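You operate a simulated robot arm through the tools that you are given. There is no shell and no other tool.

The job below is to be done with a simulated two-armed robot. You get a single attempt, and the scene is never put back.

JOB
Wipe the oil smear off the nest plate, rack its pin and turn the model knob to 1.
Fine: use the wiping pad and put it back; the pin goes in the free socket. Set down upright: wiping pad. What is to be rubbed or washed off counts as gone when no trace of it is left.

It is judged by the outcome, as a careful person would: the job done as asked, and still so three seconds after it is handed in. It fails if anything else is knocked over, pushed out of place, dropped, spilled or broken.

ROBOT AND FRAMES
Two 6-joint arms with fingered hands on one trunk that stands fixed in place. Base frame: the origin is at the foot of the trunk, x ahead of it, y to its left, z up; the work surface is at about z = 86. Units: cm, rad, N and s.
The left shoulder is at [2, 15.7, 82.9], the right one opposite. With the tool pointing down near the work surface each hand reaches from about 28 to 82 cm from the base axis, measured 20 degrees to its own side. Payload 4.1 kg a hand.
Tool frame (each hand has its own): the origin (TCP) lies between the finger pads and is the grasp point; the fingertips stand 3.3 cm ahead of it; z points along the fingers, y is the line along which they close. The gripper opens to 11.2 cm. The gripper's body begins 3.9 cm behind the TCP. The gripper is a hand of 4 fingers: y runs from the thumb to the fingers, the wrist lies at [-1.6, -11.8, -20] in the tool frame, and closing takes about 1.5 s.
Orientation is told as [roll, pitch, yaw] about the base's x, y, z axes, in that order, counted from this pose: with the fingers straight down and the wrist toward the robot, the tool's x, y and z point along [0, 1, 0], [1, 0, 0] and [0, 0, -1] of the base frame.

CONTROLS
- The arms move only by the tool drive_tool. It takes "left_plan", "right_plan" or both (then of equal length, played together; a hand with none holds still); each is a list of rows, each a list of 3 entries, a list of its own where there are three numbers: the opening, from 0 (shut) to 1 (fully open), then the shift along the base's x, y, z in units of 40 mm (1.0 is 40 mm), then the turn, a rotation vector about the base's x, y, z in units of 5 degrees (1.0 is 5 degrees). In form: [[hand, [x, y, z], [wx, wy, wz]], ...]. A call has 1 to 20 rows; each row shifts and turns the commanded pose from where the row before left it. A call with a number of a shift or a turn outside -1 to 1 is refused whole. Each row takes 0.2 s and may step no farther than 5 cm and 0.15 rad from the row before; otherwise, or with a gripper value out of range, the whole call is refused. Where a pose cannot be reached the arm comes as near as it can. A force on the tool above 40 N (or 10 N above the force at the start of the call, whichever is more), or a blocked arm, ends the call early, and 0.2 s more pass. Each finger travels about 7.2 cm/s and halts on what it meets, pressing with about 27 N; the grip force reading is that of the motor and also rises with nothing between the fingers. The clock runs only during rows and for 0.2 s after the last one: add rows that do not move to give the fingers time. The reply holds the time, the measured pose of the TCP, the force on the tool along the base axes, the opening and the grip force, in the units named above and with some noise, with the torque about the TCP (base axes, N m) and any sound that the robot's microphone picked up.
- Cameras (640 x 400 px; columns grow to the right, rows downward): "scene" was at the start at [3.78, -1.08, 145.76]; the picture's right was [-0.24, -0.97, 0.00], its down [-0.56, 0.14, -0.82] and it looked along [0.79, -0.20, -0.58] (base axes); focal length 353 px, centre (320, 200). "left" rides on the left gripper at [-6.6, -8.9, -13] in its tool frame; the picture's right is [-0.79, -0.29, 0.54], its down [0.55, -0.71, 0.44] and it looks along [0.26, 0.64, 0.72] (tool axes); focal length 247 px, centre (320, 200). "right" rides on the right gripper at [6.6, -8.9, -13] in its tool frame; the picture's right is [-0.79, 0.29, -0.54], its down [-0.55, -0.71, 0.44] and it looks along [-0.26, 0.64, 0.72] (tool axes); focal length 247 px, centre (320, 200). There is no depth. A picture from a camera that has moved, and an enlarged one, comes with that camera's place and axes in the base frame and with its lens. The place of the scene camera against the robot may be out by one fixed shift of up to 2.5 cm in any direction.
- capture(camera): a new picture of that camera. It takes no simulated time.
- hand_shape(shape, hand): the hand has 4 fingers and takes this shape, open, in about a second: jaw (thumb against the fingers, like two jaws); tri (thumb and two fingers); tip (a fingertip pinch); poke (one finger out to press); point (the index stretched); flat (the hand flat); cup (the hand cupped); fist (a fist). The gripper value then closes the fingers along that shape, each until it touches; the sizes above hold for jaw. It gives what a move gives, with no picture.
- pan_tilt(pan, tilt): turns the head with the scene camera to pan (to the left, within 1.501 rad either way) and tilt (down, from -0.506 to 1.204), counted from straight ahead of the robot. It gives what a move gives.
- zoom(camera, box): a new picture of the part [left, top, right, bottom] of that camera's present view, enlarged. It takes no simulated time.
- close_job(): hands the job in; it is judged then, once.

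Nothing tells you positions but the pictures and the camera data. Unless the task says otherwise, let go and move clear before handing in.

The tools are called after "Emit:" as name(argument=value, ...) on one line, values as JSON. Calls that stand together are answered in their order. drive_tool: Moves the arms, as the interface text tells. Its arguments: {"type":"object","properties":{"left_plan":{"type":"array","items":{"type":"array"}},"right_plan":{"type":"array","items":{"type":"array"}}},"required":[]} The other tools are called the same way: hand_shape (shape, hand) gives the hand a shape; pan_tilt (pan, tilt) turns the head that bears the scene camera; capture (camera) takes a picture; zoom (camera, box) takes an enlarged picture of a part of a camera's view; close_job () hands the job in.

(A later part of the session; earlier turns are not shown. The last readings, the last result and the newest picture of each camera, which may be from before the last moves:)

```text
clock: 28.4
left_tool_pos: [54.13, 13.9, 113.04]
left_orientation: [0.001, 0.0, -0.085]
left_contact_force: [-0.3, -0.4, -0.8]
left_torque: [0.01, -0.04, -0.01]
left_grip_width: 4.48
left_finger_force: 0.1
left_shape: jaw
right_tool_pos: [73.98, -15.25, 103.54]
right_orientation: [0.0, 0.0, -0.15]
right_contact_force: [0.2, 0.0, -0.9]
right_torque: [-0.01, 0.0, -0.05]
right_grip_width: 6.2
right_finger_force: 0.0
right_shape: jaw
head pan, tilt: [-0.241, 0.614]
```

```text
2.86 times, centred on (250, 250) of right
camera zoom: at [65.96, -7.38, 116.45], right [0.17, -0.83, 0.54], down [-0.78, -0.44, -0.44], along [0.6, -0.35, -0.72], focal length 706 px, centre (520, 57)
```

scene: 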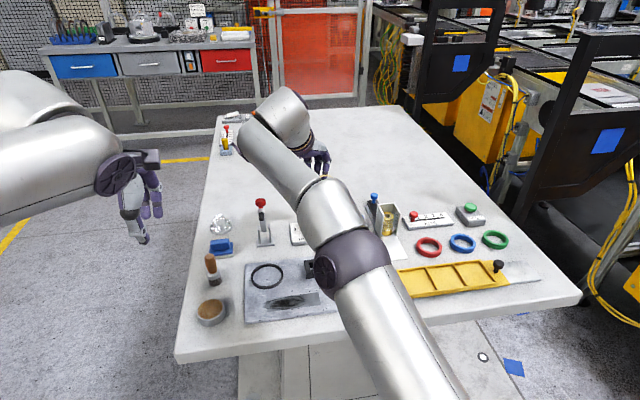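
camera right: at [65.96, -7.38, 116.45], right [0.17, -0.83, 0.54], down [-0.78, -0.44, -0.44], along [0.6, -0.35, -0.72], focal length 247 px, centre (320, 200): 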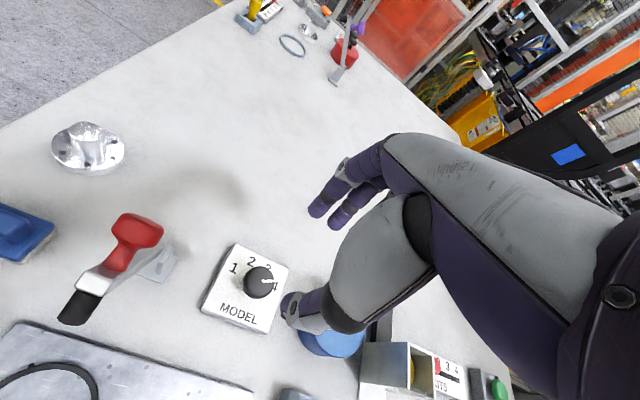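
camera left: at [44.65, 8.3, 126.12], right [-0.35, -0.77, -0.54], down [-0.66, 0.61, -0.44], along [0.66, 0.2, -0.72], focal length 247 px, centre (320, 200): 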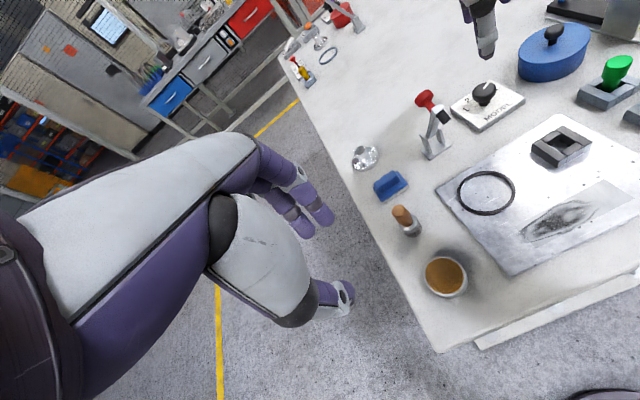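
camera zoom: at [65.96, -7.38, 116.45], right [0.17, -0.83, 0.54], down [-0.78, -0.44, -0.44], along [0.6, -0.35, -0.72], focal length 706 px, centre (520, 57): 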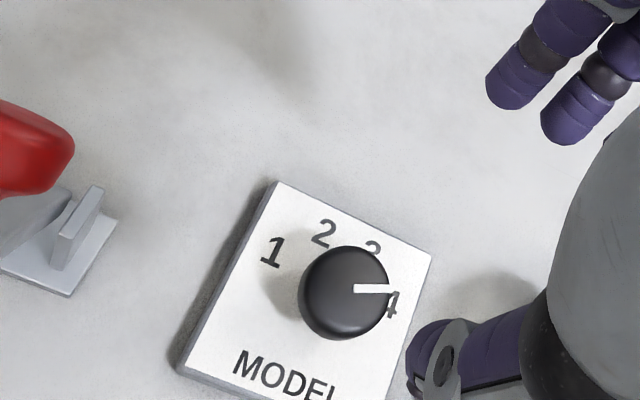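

The knob axis is confirmed at (73.77, -15.2). I correct x by -0.17 cm and descend around the knob, stopping a bit high to check.

Emit:
drive_tool(right_plan=[[0.55, [-0.042, 0.01, -0.5], [0, 0, 0]], [0.55, [0, 0, -0.7], [0, 0, 0]], [0.55, [0, 0, -0.7], [0, 0, 0]], [0.55, [0, 0, -0.5], [0, 0, 0]], [0.55, [0, 0, -0.35], [0, 0, 0]], [0.55, [0, 0, 0], [0, 0, 0]], [0.55, [0, 0, 0], [0, 0, 0]]])

Emit:
capture(camera="right")

Emit:
capture(camera="left")

Emit:
zoom(camera="left", box=[400, 40, 560, 160])

Emit:
zoom(camera="right", box=[200, 180, 360, 340])

```text
clock: 30.0
left_tool_pos: [54.21, 13.87, 113.06]
left_orientation: [-0.002, 0.001, -0.085]
left_contact_force: [-0.3, -0.4, 0.1]
left_torque: [-0.04, -0.02, -0.02]
left_grip_width: 4.52
left_finger_force: 0.1
left_shape: jaw
right_tool_pos: [73.71, -15.3, 92.56]
right_orientation: [0.0, 0.0, -0.15]
right_contact_force: [-0.6, 0.9, -0.5]
right_torque: [0.04, 0.0, 0.02]
right_grip_width: 6.19
right_finger_force: 0.0
right_shape: jaw
head pan, tilt: [-0.241, 0.614]
```

```text
taken
camera right: at [65.84, -7.4, 105.42], right [0.16, -0.83, 0.54], down [-0.79, -0.44, -0.44], along [0.6, -0.35, -0.72], focal length 247 px, centre (320, 200)
```

right: 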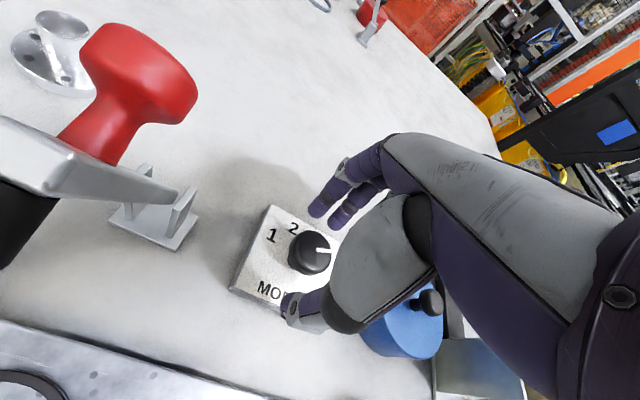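

```text
taken
camera left: at [44.66, 8.3, 126.12], right [-0.35, -0.77, -0.54], down [-0.66, 0.61, -0.44], along [0.66, 0.2, -0.72], focal length 247 px, centre (320, 200)
```

left: 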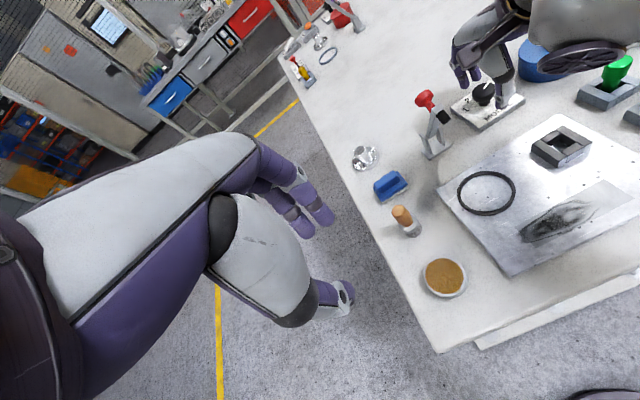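

```text
3.33 times, centred on (480, 100) of left
camera zoom: at [44.66, 8.3, 126.12], right [-0.35, -0.77, -0.54], down [-0.66, 0.61, -0.44], along [0.66, 0.2, -0.72], focal length 823 px, centre (-213, 533)
```

zoom: 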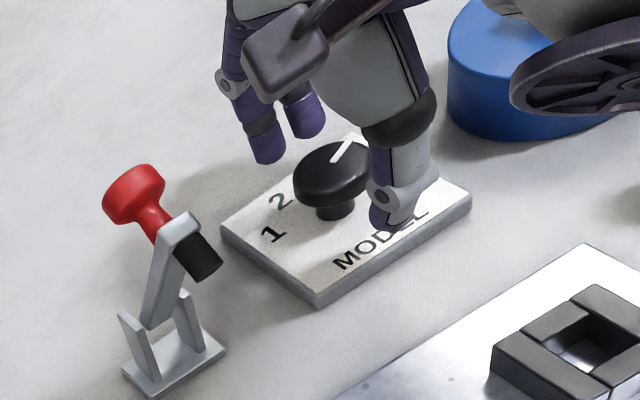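

```text
2.50 times, centred on (280, 260) of right
camera zoom: at [65.84, -7.4, 105.42], right [0.16, -0.83, 0.54], down [-0.79, -0.44, -0.44], along [0.6, -0.35, -0.72], focal length 617 px, centre (420, 50)
```

zoom: 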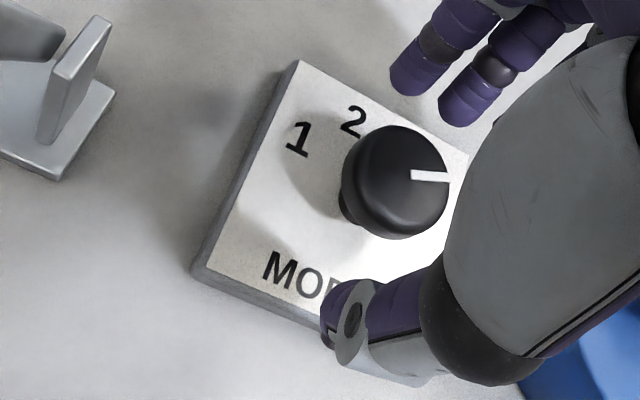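

The hand straddles the knob with good clearance. I descend the last 1.2 cm and close on the knob.

Emit:
drive_tool(right_plan=[[0.55, [0.01, 0.01, -0.2], [0, 0, 0]], [0.55, [0, 0, -0.1], [0, 0, 0]], [0.55, [0, 0, 0], [0, 0, 0]], [0.4, [0, 0, 0], [0, 0, 0]], [0.3, [0, 0, 0], [0, 0, 0]], [0.2, [0, 0, 0], [0, 0, 0]], [0.1, [0, 0, 0], [0, 0, 0]], [0.0, [0, 0, 0], [0, 0, 0]], [0.0, [0, 0, 0], [0, 0, 0]], [0.0, [0, 0, 0], [0, 0, 0]], [0.0, [0, 0, 0], [0, 0, 0]]])

Emit:
zoom(camera="left", box=[400, 40, 560, 160])

Emit:
zoom(camera="right", box=[200, 180, 360, 340])

```text
clock: 32.4
left_tool_pos: [54.18, 13.92, 113.02]
left_orientation: [0.0, 0.001, -0.085]
left_contact_force: [-0.4, -0.2, 0.0]
left_torque: [0.0, 0.01, 0.01]
left_grip_width: 4.51
left_finger_force: 0.1
left_shape: jaw
right_tool_pos: [73.78, -15.15, 91.26]
right_orientation: [0.001, 0.001, -0.149]
right_contact_force: [-4.4, 1.2, -10.3]
right_torque: [0.03, 0.08, 0.0]
right_grip_width: 2.39
right_finger_force: 26.9
right_shape: jaw
head pan, tilt: [-0.241, 0.614]
```

```text
3.33 times, centred on (480, 100) of left
camera zoom: at [44.68, 8.3, 126.12], right [-0.35, -0.77, -0.54], down [-0.66, 0.61, -0.44], along [0.66, 0.2, -0.72], focal length 823 px, centre (-213, 533)
```

zoom: 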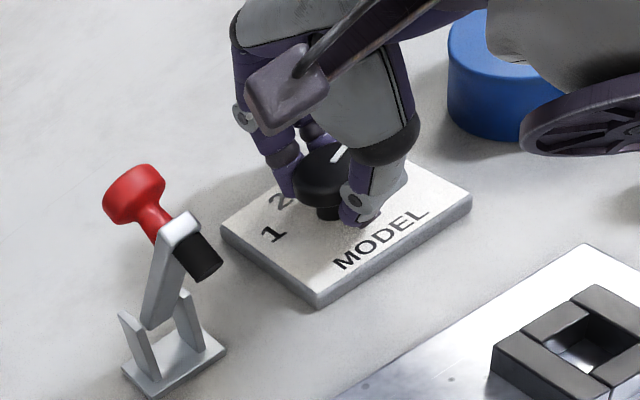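

```text
2.50 times, centred on (280, 260) of right
camera zoom: at [65.87, -7.32, 104.17], right [0.17, -0.83, 0.54], down [-0.79, -0.44, -0.43], along [0.6, -0.35, -0.72], focal length 617 px, centre (420, 50)
```

zoom: 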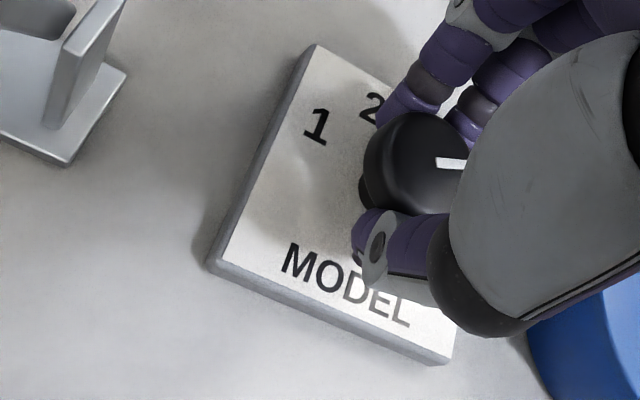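

The grip holds but the fingers pull up on the underside of the knob (10 N). I reopen slightly, rise 0.5 cm and regrip for a cleaner hold.

Emit:
drive_tool(right_plan=[[0.2, [0, 0, 0], [0, 0, 0]], [0.4, [0, 0, 0], [0, 0, 0]], [0.45, [0, 0, 0.06], [0, 0, 0]], [0.45, [0, 0, 0.07], [0, 0, 0]], [0.3, [0, 0, 0], [0, 0, 0]], [0.2, [0, 0, 0], [0, 0, 0]], [0.1, [0, 0, 0], [0, 0, 0]], [0.0, [0, 0, 0], [0, 0, 0]], [0.0, [0, 0, 0], [0, 0, 0]], [0.0, [0, 0, 0], [0, 0, 0]], [0.0, [0, 0, 0], [0, 0, 0]]])

Emit:
zoom(camera="left", box=[400, 40, 560, 160])

Emit:
zoom(camera="right", box=[200, 180, 360, 340])

```text
clock: 34.8
left_tool_pos: [54.02, 13.89, 113.06]
left_orientation: [0.001, 0.001, -0.085]
left_contact_force: [-0.4, -0.1, -0.1]
left_torque: [-0.04, 0.01, 0.0]
left_grip_width: 4.5
left_finger_force: 0.0
left_shape: jaw
right_tool_pos: [73.75, -15.24, 92.0]
right_orientation: [-0.002, 0.001, -0.151]
right_contact_force: [-2.3, 1.7, 5.2]
right_torque: [0.0, 0.04, 0.02]
right_grip_width: 2.68
right_finger_force: 27.1
right_shape: jaw
head pan, tilt: [-0.241, 0.614]
```

```text
3.33 times, centred on (480, 100) of left
camera zoom: at [44.64, 8.31, 126.13], right [-0.35, -0.77, -0.54], down [-0.66, 0.61, -0.44], along [0.66, 0.2, -0.72], focal length 823 px, centre (-213, 533)
```

zoom: 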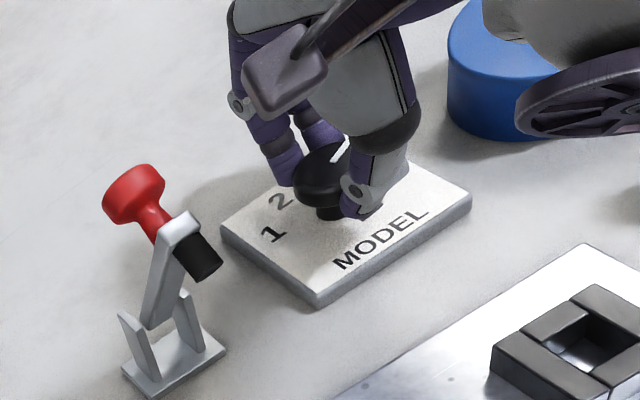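

```text
2.50 times, centred on (280, 260) of right
camera zoom: at [65.82, -7.3, 104.84], right [0.16, -0.83, 0.54], down [-0.78, -0.44, -0.44], along [0.6, -0.35, -0.72], focal length 617 px, centre (420, 50)
```

zoom: 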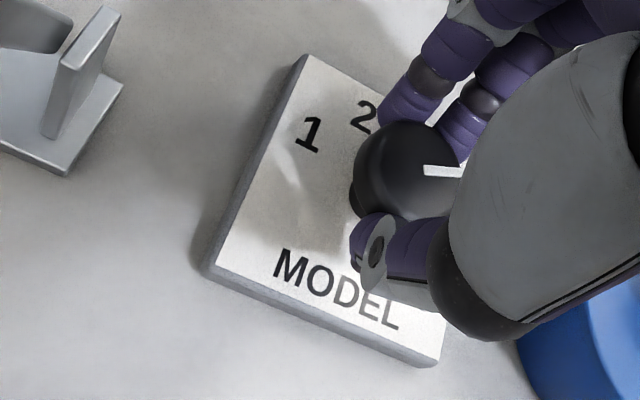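

Clean grip with small forces. I turn counter-clockwise 22° about the knob axis and check that the pointer follows.

Emit:
drive_tool(right_plan=[[0.0, [0, 0, 0], [0, 0, 0.6]], [0.0, [0, 0, 0], [0, 0, 0.8]], [0.0, [0, 0, 0], [0, 0, 0.8]], [0.0, [0, 0, 0], [0, 0, 0.8]], [0.0, [0, 0, 0], [0, 0, 0.8]], [0.0, [0, 0, 0], [0, 0, 0.6]], [0.0, [0, 0, 0], [0, 0, 0]]])

Emit:
zoom(camera="left", box=[400, 40, 560, 160])

Emit:
zoom(camera="right", box=[200, 180, 360, 340])

```text
clock: 36.4
left_tool_pos: [54.08, 13.91, 113.07]
left_orientation: [0.002, 0.0, -0.085]
left_contact_force: [-0.1, -0.1, -0.1]
left_torque: [-0.02, -0.01, 0.0]
left_grip_width: 4.54
left_finger_force: 0.0
left_shape: jaw
right_tool_pos: [73.98, -15.25, 91.9]
right_orientation: [-0.001, 0.0, 0.235]
right_contact_force: [-6.6, -1.6, 7.2]
right_torque: [-0.04, 0.22, -0.03]
right_grip_width: 2.67
right_finger_force: 26.9
right_shape: jaw
head pan, tilt: [-0.241, 0.614]
```

```text
3.33 times, centred on (480, 100) of left
camera zoom: at [44.63, 8.29, 126.14], right [-0.35, -0.77, -0.54], down [-0.66, 0.61, -0.44], along [0.66, 0.2, -0.72], focal length 823 px, centre (-213, 533)
```

zoom: 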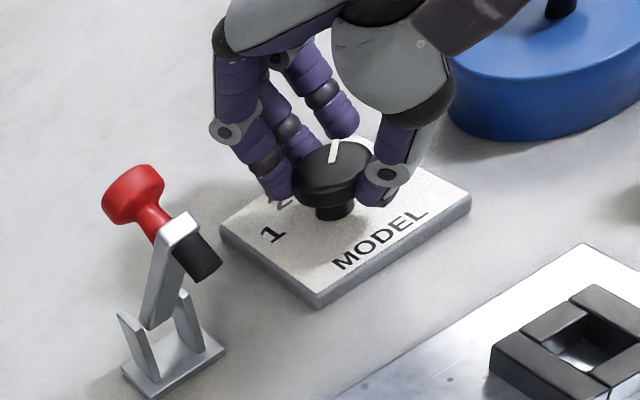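

```text
2.50 times, centred on (280, 260) of right
camera zoom: at [63.46, -10.85, 104.82], right [0.46, -0.7, 0.54], down [-0.56, -0.7, -0.44], along [0.69, -0.1, -0.72], focal length 617 px, centre (420, 50)
```

zoom: 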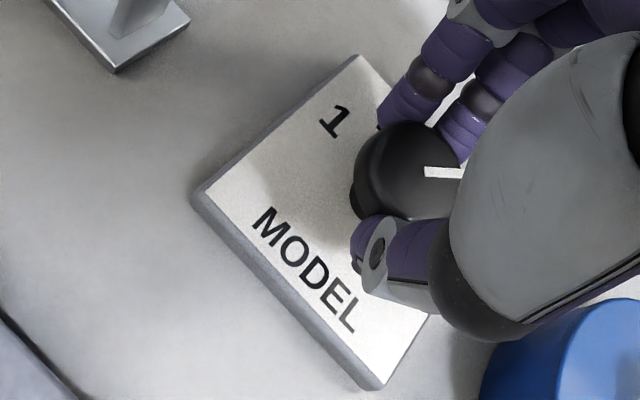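

The knob follows the hand. I turn the remaining 23° so that this first grasp makes a 45° step.

Emit:
drive_tool(right_plan=[[0.0, [0, 0, 0], [0, 0, 0.8]], [0.0, [0, 0, 0], [0, 0, 0.8]], [0.0, [0, 0, 0], [0, 0, 0.8]], [0.0, [0, 0, 0], [0, 0, 0.8]], [0.0, [0, 0, 0], [0, 0, 0.8]], [0.0, [0, 0, 0], [0, 0, 0.6]], [0.0, [0, 0, 0], [0, 0, 0]]])

Emit:
zoom(camera="left", box=[400, 40, 560, 160])

Emit:
capture(camera="right")

Emit:
capture(camera="scene")

```text
clock: 38.0
left_tool_pos: [54.04, 13.89, 113.09]
left_orientation: [0.001, -0.001, -0.084]
left_contact_force: [0.4, -0.3, 0.0]
left_torque: [-0.02, 0.02, 0.0]
left_grip_width: 4.5
left_finger_force: 0.1
left_shape: jaw
right_tool_pos: [73.84, -15.23, 91.86]
right_orientation: [0.001, 0.001, 0.634]
right_contact_force: [-4.8, -8.9, 10.2]
right_torque: [-0.28, 0.18, -0.06]
right_grip_width: 2.66
right_finger_force: 26.9
right_shape: jaw
head pan, tilt: [-0.241, 0.614]
```

```text
3.33 times, centred on (480, 100) of left
camera zoom: at [44.62, 8.27, 126.14], right [-0.35, -0.77, -0.54], down [-0.66, 0.61, -0.44], along [0.66, 0.2, -0.72], focal length 823 px, centre (-213, 533)
```

zoom: 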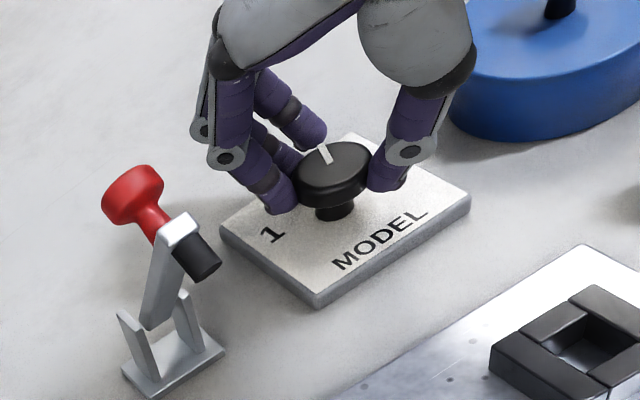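

```text
taken
camera right: at [62.58, -15.17, 104.8], right [0.7, -0.47, 0.54], down [-0.24, -0.87, -0.44], along [0.67, 0.17, -0.72], focal length 247 px, centre (320, 200)
```

right: 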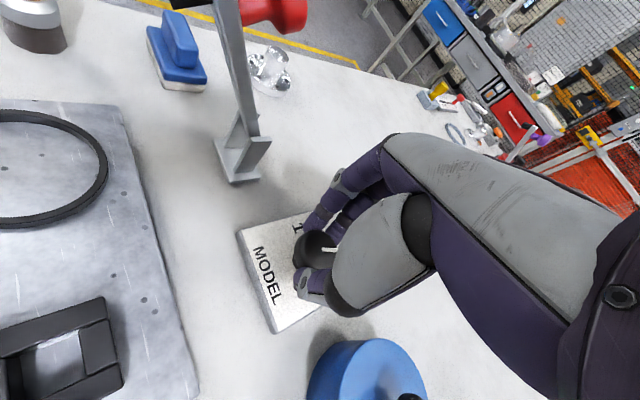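

```text
taken
```

scene: 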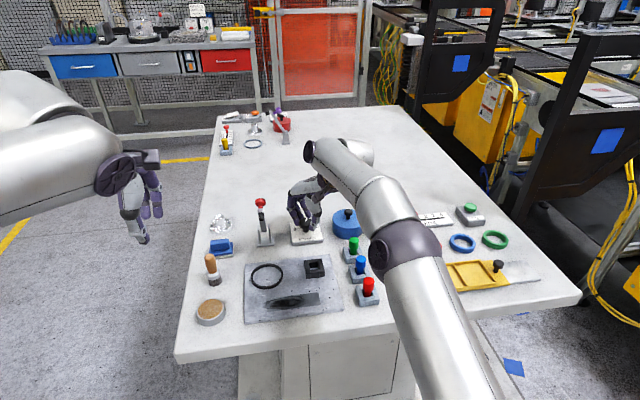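

The pointer has moved one 45° step. I release, rotate the open hand back, and regrip for the second step.

Emit:
drive_tool(right_plan=[[0.2, [0, 0, 0], [0, 0, 0]], [0.4, [0, 0, 0], [0, 0, 0]], [0.5, [0, 0, 0], [0, 0, 0]], [0.5, [0, 0, 0], [0, 0, 0]], [0.5, [0, 0, 0], [0, 0, -0.9]], [0.5, [0, 0, 0], [0, 0, -0.9]], [0.5, [0, 0, 0], [0, 0, -0.9]], [0.5, [0, 0, 0], [0, 0, -0.9]], [0.5, [0, 0, 0], [0, 0, -0.9]], [0.5, [0, 0, 0], [0, 0, -0.9]], [0.5, [0, 0, 0], [0, 0, -0.9]], [0.5, [0, 0, 0], [0, 0, -0.9]], [0.5, [0, 0, 0], [0, 0, -0.9]], [0.5, [0, 0, 0], [0, 0, -0.9]], [0.5, [0, 0, 0], [0, 0, 0]]])

Emit:
zoom(camera="left", box=[400, 40, 560, 160])

Emit:
zoom(camera="right", box=[200, 180, 360, 340])

```text
clock: 41.2
left_tool_pos: [54.17, 13.9, 112.98]
left_orientation: [0.0, 0.0, -0.085]
left_contact_force: [0.3, -0.1, 0.3]
left_torque: [-0.05, -0.02, -0.01]
left_grip_width: 4.5
left_finger_force: 0.0
left_shape: jaw
right_tool_pos: [73.88, -15.14, 91.88]
right_orientation: [0.0, -0.002, -0.151]
right_contact_force: [0.3, 0.3, 0.5]
right_torque: [-0.04, -0.01, -0.01]
right_grip_width: 5.55
right_finger_force: 0.0
right_shape: jaw
head pan, tilt: [-0.241, 0.614]
```

```text
3.33 times, centred on (480, 100) of left
camera zoom: at [44.66, 8.3, 126.12], right [-0.35, -0.77, -0.54], down [-0.66, 0.61, -0.44], along [0.66, 0.2, -0.72], focal length 823 px, centre (-213, 533)
```

zoom: 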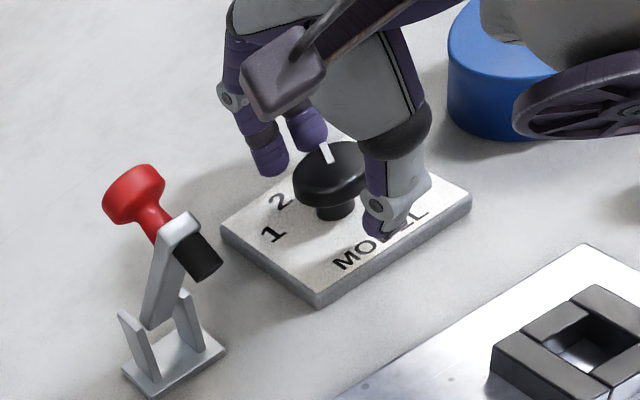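

```text
2.50 times, centred on (280, 260) of right
camera zoom: at [65.86, -7.27, 104.81], right [0.16, -0.83, 0.54], down [-0.79, -0.44, -0.44], along [0.6, -0.35, -0.72], focal length 617 px, centre (420, 50)
```

zoom: 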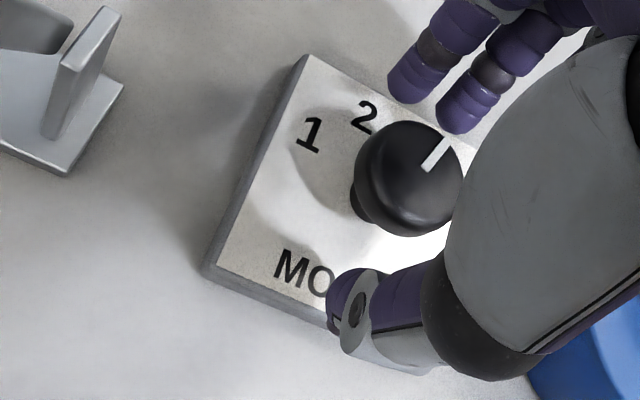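

Pointer now at 3 and the dial has not moved. I regrip and make the second 45° step.

Emit:
drive_tool(right_plan=[[0.3, [0, 0, 0], [0, 0, 0]], [0.2, [0, 0, 0], [0, 0, 0]], [0.1, [0, 0, 0], [0, 0, 0]], [0.0, [0, 0, 0], [0, 0, 0]], [0.0, [0, 0, 0], [0, 0, 0]], [0.0, [0, 0, 0], [0, 0, 0]], [0.0, [0, 0, 0], [0, 0, 0]], [0.0, [0, 0, 0], [0, 0, 0.75]], [0.0, [0, 0, 0], [0, 0, 0.75]], [0.0, [0, 0, 0], [0, 0, 0.75]], [0.0, [0, 0, 0], [0, 0, 0.75]], [0.0, [0, 0, 0], [0, 0, 0.75]], [0.0, [0, 0, 0], [0, 0, 0.75]], [0.0, [0, 0, 0], [0, 0, 0.75]], [0.0, [0, 0, 0], [0, 0, 0.75]], [0.0, [0, 0, 0], [0, 0, 0.75]], [0.0, [0, 0, 0], [0, 0, 0.75]], [0.0, [0, 0, 0], [0, 0, 0.75]], [0.0, [0, 0, 0], [0, 0, 0.75]], [0.0, [0, 0, 0], [0, 0, 0]]])

Emit:
zoom(camera="left", box=[400, 40, 560, 160])

```text
clock: 45.4
left_tool_pos: [54.06, 13.99, 112.94]
left_orientation: [0.0, 0.0, -0.085]
left_contact_force: [0.5, -0.2, 0.9]
left_torque: [-0.03, 0.0, 0.03]
left_grip_width: 4.52
left_finger_force: 0.2
left_shape: jaw
right_tool_pos: [73.88, -15.1, 91.96]
right_orientation: [0.0, -0.002, 0.634]
right_contact_force: [-7.0, -6.8, 2.8]
right_torque: [-0.18, 0.25, -0.03]
right_grip_width: 2.65
right_finger_force: 27.0
right_shape: jaw
head pan, tilt: [-0.241, 0.614]
```

```text
3.33 times, centred on (480, 100) of left
camera zoom: at [44.64, 8.27, 126.13], right [-0.35, -0.77, -0.54], down [-0.66, 0.61, -0.44], along [0.66, 0.2, -0.72], focal length 823 px, centre (-213, 533)
```

zoom: 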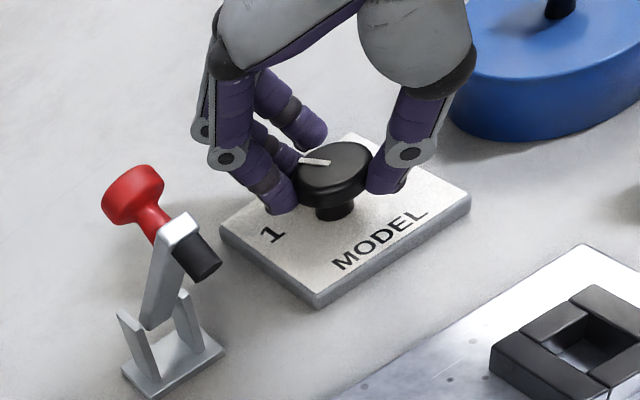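

The pointer is now at 2. I release, rotate back, and check before the last step.

Emit:
drive_tool(right_plan=[[0.2, [0, 0, 0], [0, 0, 0]], [0.4, [0, 0, 0], [0, 0, 0]], [0.5, [0, 0, 0], [0, 0, 0]], [0.5, [0, 0, 0], [0, 0, 0]], [0.5, [0, 0, 0], [0, 0, -0.9]], [0.5, [0, 0, 0], [0, 0, -0.9]], [0.5, [0, 0, 0], [0, 0, -0.9]], [0.5, [0, 0, 0], [0, 0, -0.9]], [0.5, [0, 0, 0], [0, 0, -0.9]], [0.5, [0, 0, 0], [0, 0, -0.9]], [0.5, [0, 0, 0], [0, 0, -0.9]], [0.5, [0, 0, 0], [0, 0, -0.9]], [0.5, [0, 0, 0], [0, 0, -0.9]], [0.5, [0, 0, 0], [0, 0, -0.9]], [0.5, [0, 0, 0], [0, 0, 0]]])

Emit:
zoom(camera="left", box=[430, 70, 530, 145])

Emit:
zoom(camera="right", box=[200, 180, 360, 340])

```text
clock: 48.6
left_tool_pos: [54.09, 13.86, 113.03]
left_orientation: [-0.001, 0.0, -0.086]
left_contact_force: [0.4, 0.4, 0.8]
left_torque: [0.02, 0.02, 0.02]
left_grip_width: 4.5
left_finger_force: 0.0
left_shape: jaw
right_tool_pos: [73.94, -15.08, 91.87]
right_orientation: [-0.001, 0.001, -0.15]
right_contact_force: [-0.3, -0.4, -0.6]
right_torque: [0.02, -0.02, 0.0]
right_grip_width: 5.53
right_finger_force: 0.1
right_shape: jaw
head pan, tilt: [-0.241, 0.614]
```

```text
5.33 times, centred on (480, 108) of left
camera zoom: at [44.66, 8.3, 126.12], right [-0.35, -0.77, -0.54], down [-0.66, 0.61, -0.44], along [0.66, 0.2, -0.72], focal length 1317 px, centre (-533, 693)
```

zoom: 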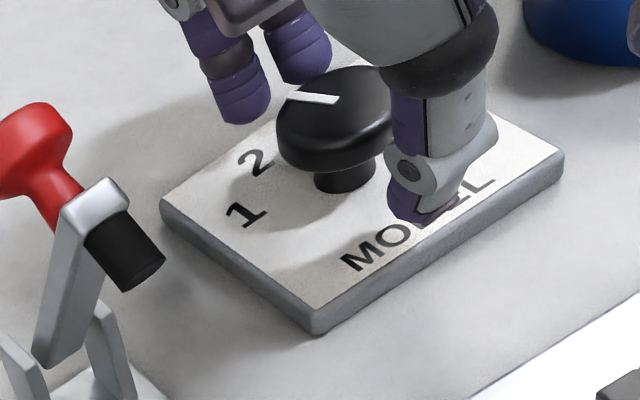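

```text
2.50 times, centred on (280, 260) of right
camera zoom: at [65.85, -7.24, 104.78], right [0.16, -0.83, 0.54], down [-0.79, -0.44, -0.44], along [0.6, -0.35, -0.72], focal length 617 px, centre (420, 50)
```

zoom: 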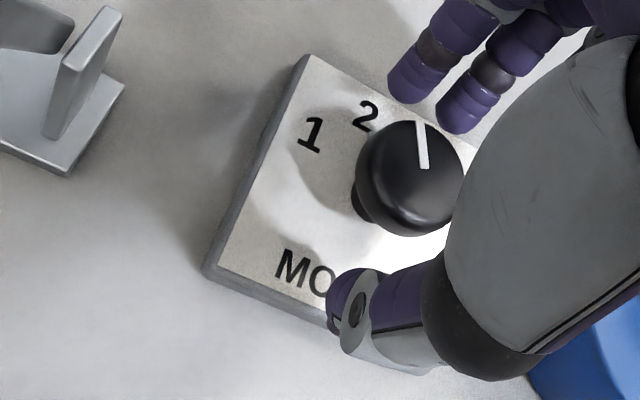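

Pointer is at 2 (about +21°); label 1 is at about +64°, so the last turn should be about 43°. I regrip and turn.

Emit:
drive_tool(right_plan=[[0.3, [0, 0, 0], [0, 0, 0]], [0.2, [0, 0, 0], [0, 0, 0]], [0.1, [0, 0, 0], [0, 0, 0]], [0.0, [0, 0, 0], [0, 0, 0]], [0.0, [0, 0, 0], [0, 0, 0]], [0.0, [0, 0, 0], [0, 0, 0]], [0.0, [0, 0, 0], [0, 0, 0]], [0.0, [0, 0, 0], [0, 0, 0.72]], [0.0, [0, 0, 0], [0, 0, 0.72]], [0.0, [0, 0, 0], [0, 0, 0.72]], [0.0, [0, 0, 0], [0, 0, 0.72]], [0.0, [0, 0, 0], [0, 0, 0.72]], [0.0, [0, 0, 0], [0, 0, 0.72]], [0.0, [0, 0, 0], [0, 0, 0.72]], [0.0, [0, 0, 0], [0, 0, 0.72]], [0.0, [0, 0, 0], [0, 0, 0.72]], [0.0, [0, 0, 0], [0, 0, 0.72]], [0.0, [0, 0, 0], [0, 0, 0.72]], [0.0, [0, 0, 0], [0, 0, 0.72]], [0.0, [0, 0, 0], [0, 0, 0]]])

Emit:
zoom(camera="left", box=[430, 70, 530, 145])

Emit:
zoom(camera="right", box=[200, 180, 360, 340])

```text
clock: 52.8
left_tool_pos: [54.18, 13.85, 113.02]
left_orientation: [0.0, -0.001, -0.083]
left_contact_force: [0.6, 0.1, 0.9]
left_torque: [-0.01, 0.03, 0.01]
left_grip_width: 4.51
left_finger_force: 0.0
left_shape: jaw
right_tool_pos: [73.85, -15.15, 91.73]
right_orientation: [-0.001, -0.002, 0.605]
right_contact_force: [-6.9, -5.7, 0.5]
right_torque: [-0.18, 0.25, -0.02]
right_grip_width: 2.64
right_finger_force: 27.1
right_shape: jaw
head pan, tilt: [-0.241, 0.614]
```

```text
5.33 times, centred on (480, 108) of left
camera zoom: at [44.65, 8.28, 126.13], right [-0.35, -0.77, -0.54], down [-0.66, 0.61, -0.44], along [0.66, 0.2, -0.72], focal length 1317 px, centre (-533, 693)
```

zoom: 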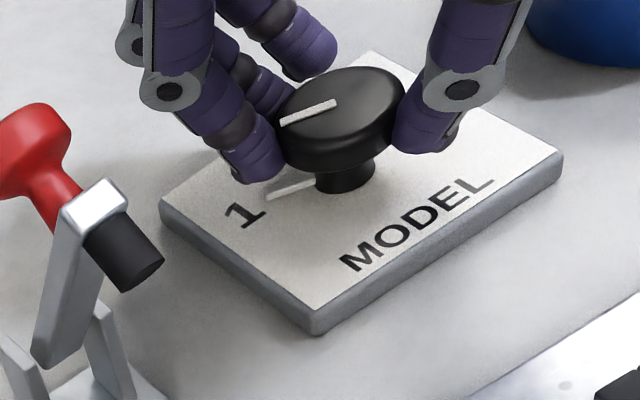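

```text
2.50 times, centred on (280, 260) of right
camera zoom: at [62.56, -14.84, 104.76], right [0.69, -0.49, 0.54], down [-0.27, -0.86, -0.43], along [0.68, 0.15, -0.72], focal length 617 px, centre (420, 50)
```

zoom: 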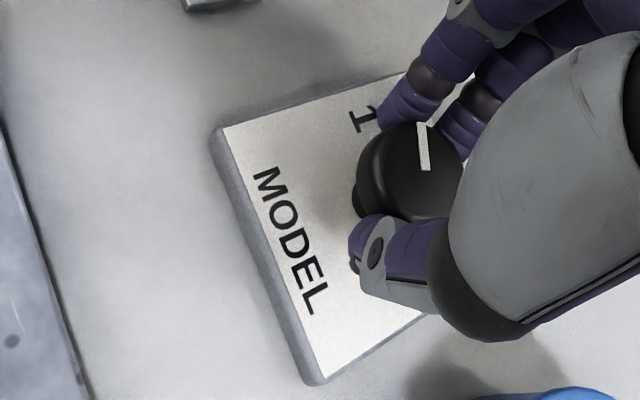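

The pointer now aims at 1, perhaps 2° short. I nudge it 2° more, then release and rise straight up.

Emit:
drive_tool(right_plan=[[0.0, [0, 0, 0], [0, 0, 0.4]], [0.0, [0, 0, 0], [0, 0, 0]], [0.2, [0, 0, 0], [0, 0, 0]], [0.4, [0, 0, 0], [0, 0, 0]], [0.55, [0, 0, 0], [0, 0, 0]], [0.55, [0, 0, 0], [0, 0, 0]], [0.55, [0, 0, 0.3], [0, 0, 0]], [0.55, [0, 0, 0.8], [0, 0, 0]], [0.55, [0, 0, 0.9], [0, 0, 0]], [0.55, [0, 0, 0.9], [0, 0, 0]], [0.55, [0, 0, 0], [0, 0, 0]]])

Emit:
zoom(camera="left", box=[430, 70, 530, 145])

Emit:
capture(camera="right")

Emit:
capture(camera="scene")

```text
clock: 55.2
left_tool_pos: [54.23, 13.92, 112.97]
left_orientation: [-0.001, 0.0, -0.085]
left_contact_force: [0.3, -1.0, 0.3]
left_torque: [0.0, 0.03, -0.01]
left_grip_width: 4.51
left_finger_force: 0.1
left_shape: jaw
right_tool_pos: [71.86, -15.17, 101.46]
right_orientation: [0.0, 0.0, 0.638]
right_contact_force: [-0.1, -0.2, -1.2]
right_torque: [-0.02, 0.02, 0.01]
right_grip_width: 6.16
right_finger_force: 0.0
right_shape: jaw
right hand out of reach, approached as far as the arm can: row 9, 10
head pan, tilt: [-0.241, 0.614]
```

```text
5.33 times, centred on (480, 108) of left
camera zoom: at [44.68, 8.31, 126.12], right [-0.35, -0.77, -0.54], down [-0.66, 0.61, -0.44], along [0.66, 0.2, -0.72], focal length 1317 px, centre (-533, 693)
```

zoom: 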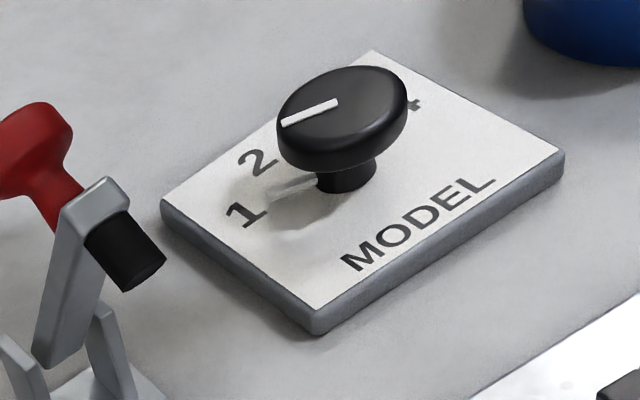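

```text
taken
camera right: at [60.53, -15.2, 114.36], right [0.7, -0.47, 0.54], down [-0.24, -0.87, -0.44], along [0.67, 0.18, -0.72], focal length 247 px, centre (320, 200)
```

right: 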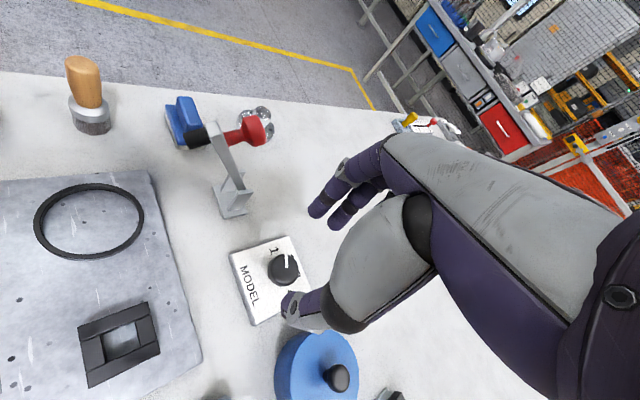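

```text
taken
```

scene: 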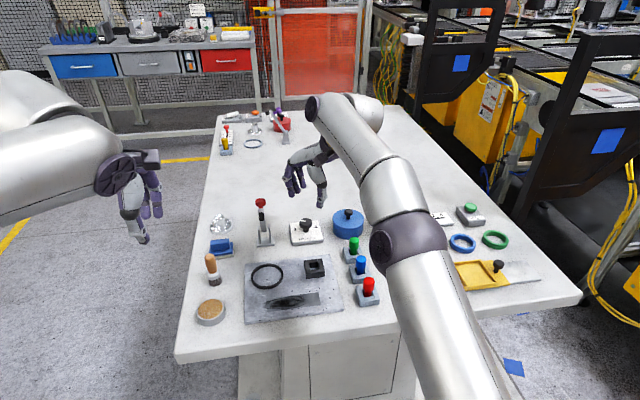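

The pointer aims at 1; I check the angle precisely from the right camera's top-down view.

Emit:
zoom(camera="right", box=[225, 225, 325, 330])

Emit:
zoom(camera="scene", box=[280, 208, 332, 250])

```text
3.81 times, centred on (275, 278) of right
camera zoom: at [60.53, -15.2, 114.36], right [0.7, -0.47, 0.54], down [-0.24, -0.87, -0.44], along [0.67, 0.18, -0.72], focal length 941 px, centre (491, -95)
```

zoom: 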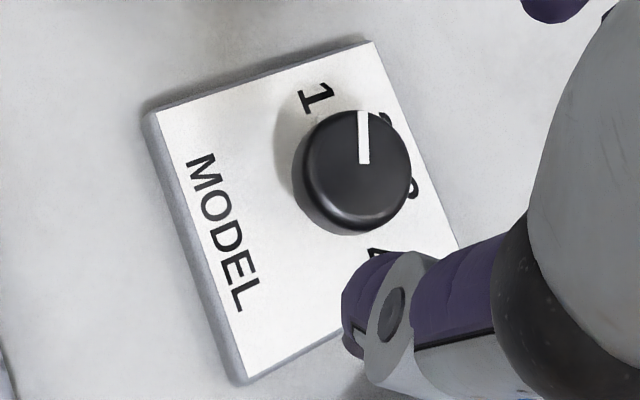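

```text
9.52 times, centred on (306, 229) of scene
camera zoom: at [3.8, -1.08, 145.76], right [-0.24, -0.97, 0.0], down [-0.56, 0.14, -0.82], along [0.79, -0.2, -0.58], focal length 3365 px, centre (453, -76)
```

zoom: 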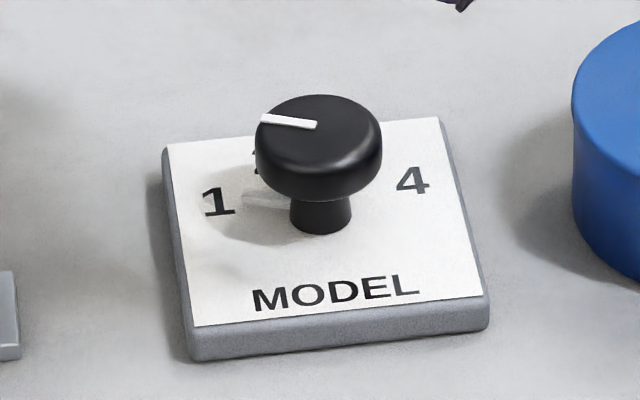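

Pointer angle 61.8° vs label 1 at 61.6° — the knob is set. I retract the right hand high to its side.

Emit:
drive_tool(right_plan=[[0.55, [-0.8, -0.1, 0.1], [0, 0, -0.4]], [0.55, [-0.7, -0.3, 0.35], [0, 0, -0.9]], [0.55, [-0.6, -0.4, 0.4], [0, 0, -0.9]], [0.55, [-0.6, -0.5, 0.4], [0, 0, -0.9]], [0.55, [-0.6, -0.5, 0.4], [0, 0, -0.9]], [0.55, [-0.6, -0.5, 0.4], [0, 0, -0.9]], [0.55, [-0.6, -0.5, 0.4], [0, 0, -0.9]], [0.55, [-0.6, -0.5, 0.4], [0, 0, -0.9]], [0.55, [-0.5, -0.5, 0.4], [0, 0, -0.9]], [0.55, [-0.5, -0.5, 0.2], [0, 0, -0.9]], [0.55, [0, 0, 0], [0, 0, 0]], [0.55, [0, 0, 0], [0, 0, 0]]])

Emit:
capture(camera="scene")

Emit:
capture(camera="right")

```text
clock: 57.8
left_tool_pos: [54.17, 13.94, 112.98]
left_orientation: [-0.001, 0.0, -0.085]
left_contact_force: [0.1, 1.1, 0.0]
left_torque: [0.0, 0.01, -0.02]
left_grip_width: 4.49
left_finger_force: 0.2
left_shape: jaw
right_tool_pos: [47.33, -32.39, 115.16]
right_orientation: [-0.001, 0.0, -0.103]
right_contact_force: [-0.5, 0.5, 0.3]
right_torque: [-0.02, 0.02, -0.03]
right_grip_width: 6.11
right_finger_force: 0.0
right_shape: jaw
head pan, tilt: [-0.241, 0.614]
```

```text
taken
```

scene: 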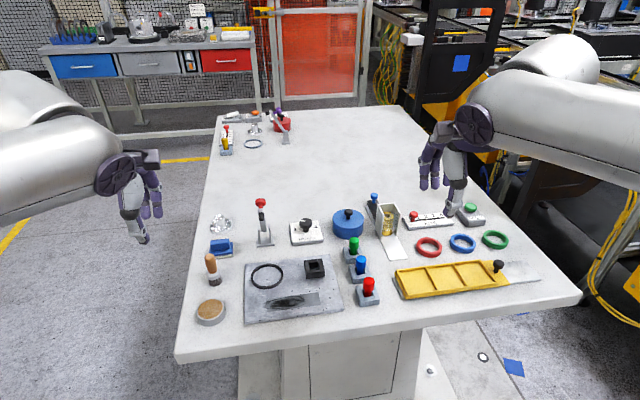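

```text
taken
camera right: at [38.99, -25.0, 128.14], right [0.2, -0.82, 0.54], down [-0.76, -0.48, -0.44], along [0.61, -0.32, -0.72], focal length 247 px, centre (320, 200)
```

right: 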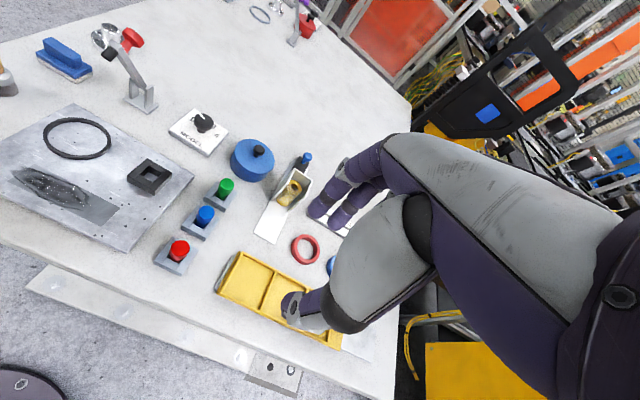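

Right side is clear and everything is in place. Now the left hand: I move it to hover over the pad at about (72, 6.3).

Emit:
drive_tool(left_plan=[[0.45, [0.6, -0.3, -0.2], [0, 0, 0]], [0.45, [0.8, -0.4, -0.4], [0, 0, 0]], [0.45, [0.8, -0.4, -0.5], [0, 0, 0]], [0.45, [0.8, -0.4, -0.5], [0, 0, 0]], [0.45, [0.8, -0.3, -0.5], [0, 0, 0]], [0.45, [0.65, -0.1, -0.4], [0, 0, 0]], [0.45, [0, 0, 0], [0, 0, 0]], [0.45, [0, 0, 0], [0, 0, 0]]])

Emit:
capture(camera="left")

Emit:
capture(camera="scene")

Emit:
zoom(camera="left", box=[320, 200, 460, 340])

```text
clock: 59.6
left_tool_pos: [71.89, 6.41, 103.07]
left_orientation: [0.001, 0.001, -0.085]
left_contact_force: [0.9, -0.1, 0.5]
left_torque: [0.01, -0.01, 0.01]
left_grip_width: 4.98
left_finger_force: 0.0
left_shape: jaw
right_tool_pos: [47.52, -32.52, 115.21]
right_orientation: [0.0, 0.001, -0.103]
right_contact_force: [0.3, 0.6, 0.5]
right_torque: [-0.01, 0.01, -0.02]
right_grip_width: 6.1
right_finger_force: 0.0
right_shape: jaw
head pan, tilt: [-0.241, 0.614]
```

```text
taken
camera left: at [62.52, 0.72, 116.19], right [-0.35, -0.77, -0.54], down [-0.66, 0.61, -0.44], along [0.66, 0.2, -0.72], focal length 247 px, centre (320, 200)
```

left: 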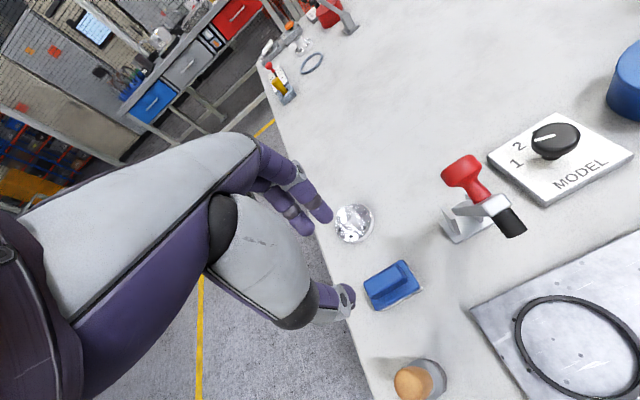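

```text
taken
```

scene: 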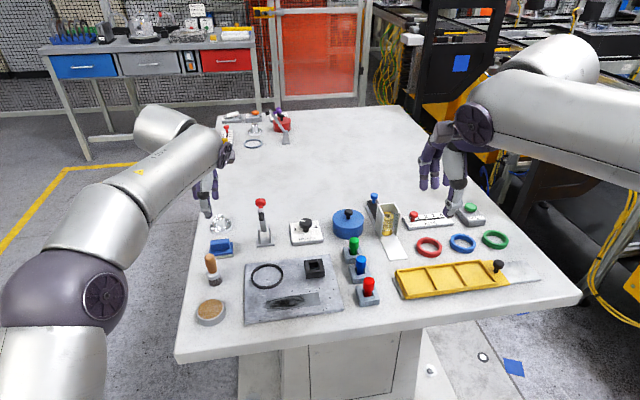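

```text
2.86 times, centred on (390, 270) of left
camera zoom: at [62.52, 0.72, 116.19], right [-0.35, -0.77, -0.54], down [-0.66, 0.61, -0.44], along [0.66, 0.2, -0.72], focal length 706 px, centre (120, 0)
```

zoom: 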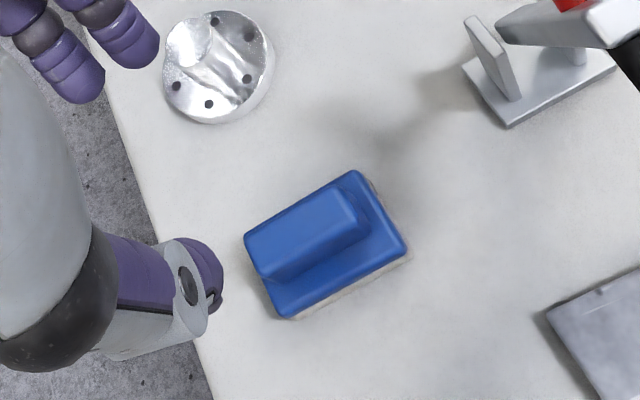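

The pad handle's centre measures about (72.0, 6.35), top near z 89.3. I descend over it, stopping high for a check.

Emit:
drive_tool(left_plan=[[0.45, [0.025, -0.01, -0.6], [0, 0, 0]], [0.45, [0, 0, -0.7], [0, 0, 0]], [0.45, [0, 0, -0.7], [0, 0, 0]], [0.45, [0, 0, -0.5], [0, 0, 0]], [0.45, [0, 0, 0], [0, 0, 0]], [0.45, [0, 0, 0], [0, 0, 0]]])

Emit:
zoom(camera="left", box=[260, 180, 440, 340])

Emit:
zoom(camera="scene", box=[180, 180, 280, 300])

Emit:
zoom(camera="right", box=[0, 0, 160, 120])

```text
clock: 61.0
left_tool_pos: [72.06, 6.2, 93.03]
left_orientation: [0.0, 0.0, -0.085]
left_contact_force: [0.7, 0.2, 0.8]
left_torque: [0.0, 0.01, 0.0]
left_grip_width: 5.0
left_finger_force: 0.1
left_shape: jaw
right_tool_pos: [47.3, -32.31, 115.2]
right_orientation: [0.0, -0.001, -0.103]
right_contact_force: [-0.3, -0.2, -0.3]
right_torque: [0.0, -0.01, -0.01]
right_grip_width: 6.13
right_finger_force: 0.1
right_shape: jaw
head pan, tilt: [-0.241, 0.614]
```

```text
2.50 times, centred on (350, 260) of left
camera zoom: at [62.53, 0.66, 106.13], right [-0.35, -0.77, -0.54], down [-0.66, 0.61, -0.44], along [0.66, 0.2, -0.72], focal length 617 px, centre (245, 50)
```

zoom: 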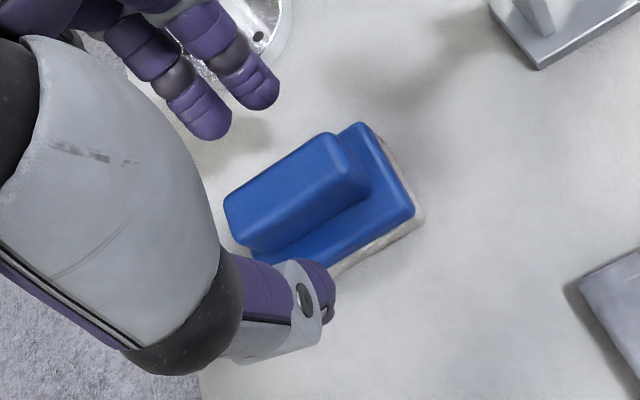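

```text
3.33 times, centred on (230, 240) of scene
camera zoom: at [3.78, -1.08, 145.76], right [-0.24, -0.97, 0.0], down [-0.56, 0.14, -0.82], along [0.79, -0.2, -0.58], focal length 1178 px, centre (620, 67)
```

zoom: 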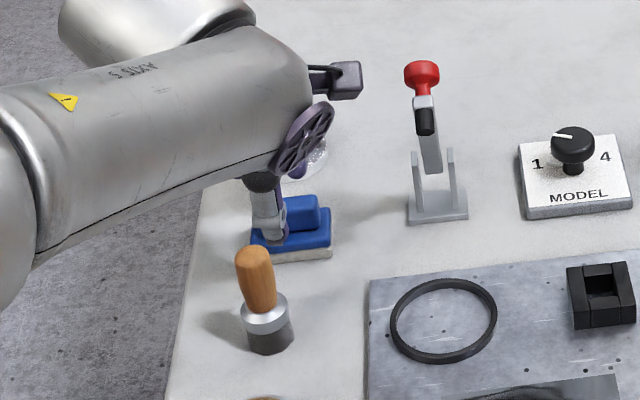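

```text
3.33 times, centred on (80, 60) of right
camera zoom: at [38.99, -24.99, 128.14], right [0.2, -0.82, 0.54], down [-0.76, -0.48, -0.44], along [0.61, -0.32, -0.72], focal length 823 px, centre (1120, 667)
```

zoom: 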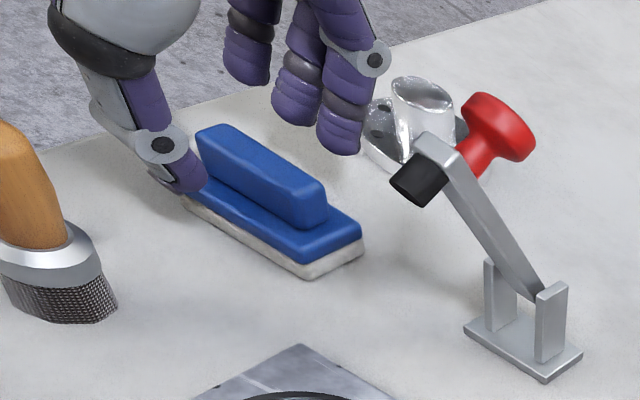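

The thumb and fingers straddle the handle well, as the right camera shows. I descend 1.8 cm and close gently.

Emit:
drive_tool(left_plan=[[0.45, [0, 0, -0.25], [0, 0, 0]], [0.45, [0, 0, -0.2], [0, 0, 0]], [0.45, [0, 0, 0], [0, 0, 0]], [0.3, [0, 0, 0], [0, 0, 0]], [0.22, [0, 0, 0], [0, 0, 0]], [0.22, [0, 0, 0], [0, 0, 0]], [0.22, [0, 0, 0], [0, 0, 0]]])

Emit:
zoom(camera="left", box=[260, 180, 440, 340])

Emit:
zoom(camera="right", box=[0, 0, 160, 120])

```text
clock: 62.6
left_tool_pos: [71.94, 6.43, 91.29]
left_orientation: [0.001, 0.0, -0.086]
left_contact_force: [1.1, -0.7, 0.0]
left_torque: [0.01, 0.03, -0.01]
left_grip_width: 2.51
left_finger_force: 0.2
left_shape: jaw
right_tool_pos: [47.5, -32.39, 115.23]
right_orientation: [-0.001, -0.001, -0.103]
right_contact_force: [0.2, -0.2, -0.1]
right_torque: [0.01, -0.01, -0.01]
right_grip_width: 6.11
right_finger_force: 0.0
right_shape: jaw
head pan, tilt: [-0.241, 0.614]
```

```text
2.50 times, centred on (350, 260) of left
camera zoom: at [62.5, 0.66, 104.34], right [-0.35, -0.77, -0.54], down [-0.66, 0.61, -0.44], along [0.66, 0.2, -0.72], focal length 617 px, centre (245, 50)
```

zoom: 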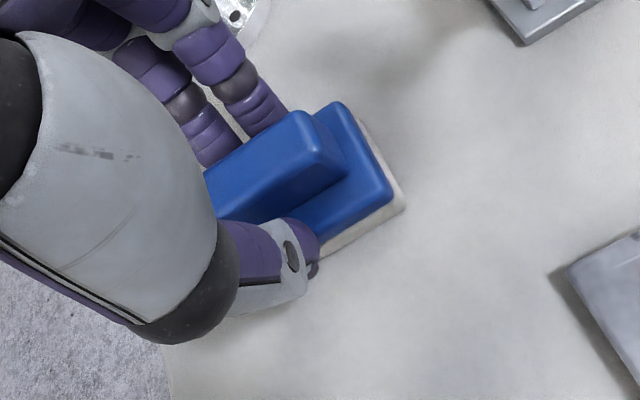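

```text
3.33 times, centred on (80, 60) of right
camera zoom: at [39.0, -24.99, 128.14], right [0.2, -0.82, 0.54], down [-0.76, -0.48, -0.44], along [0.61, -0.32, -0.72], focal length 823 px, centre (1120, 667)
```

zoom: 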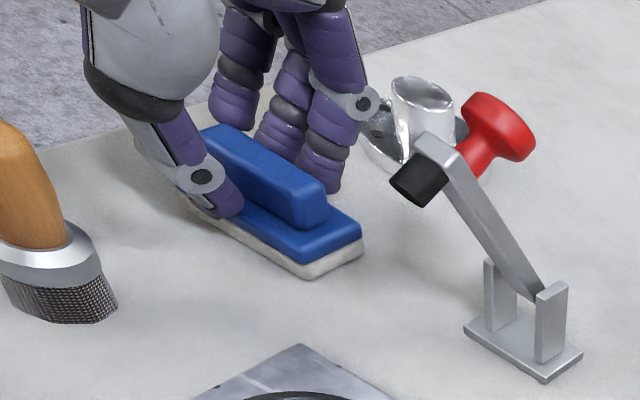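

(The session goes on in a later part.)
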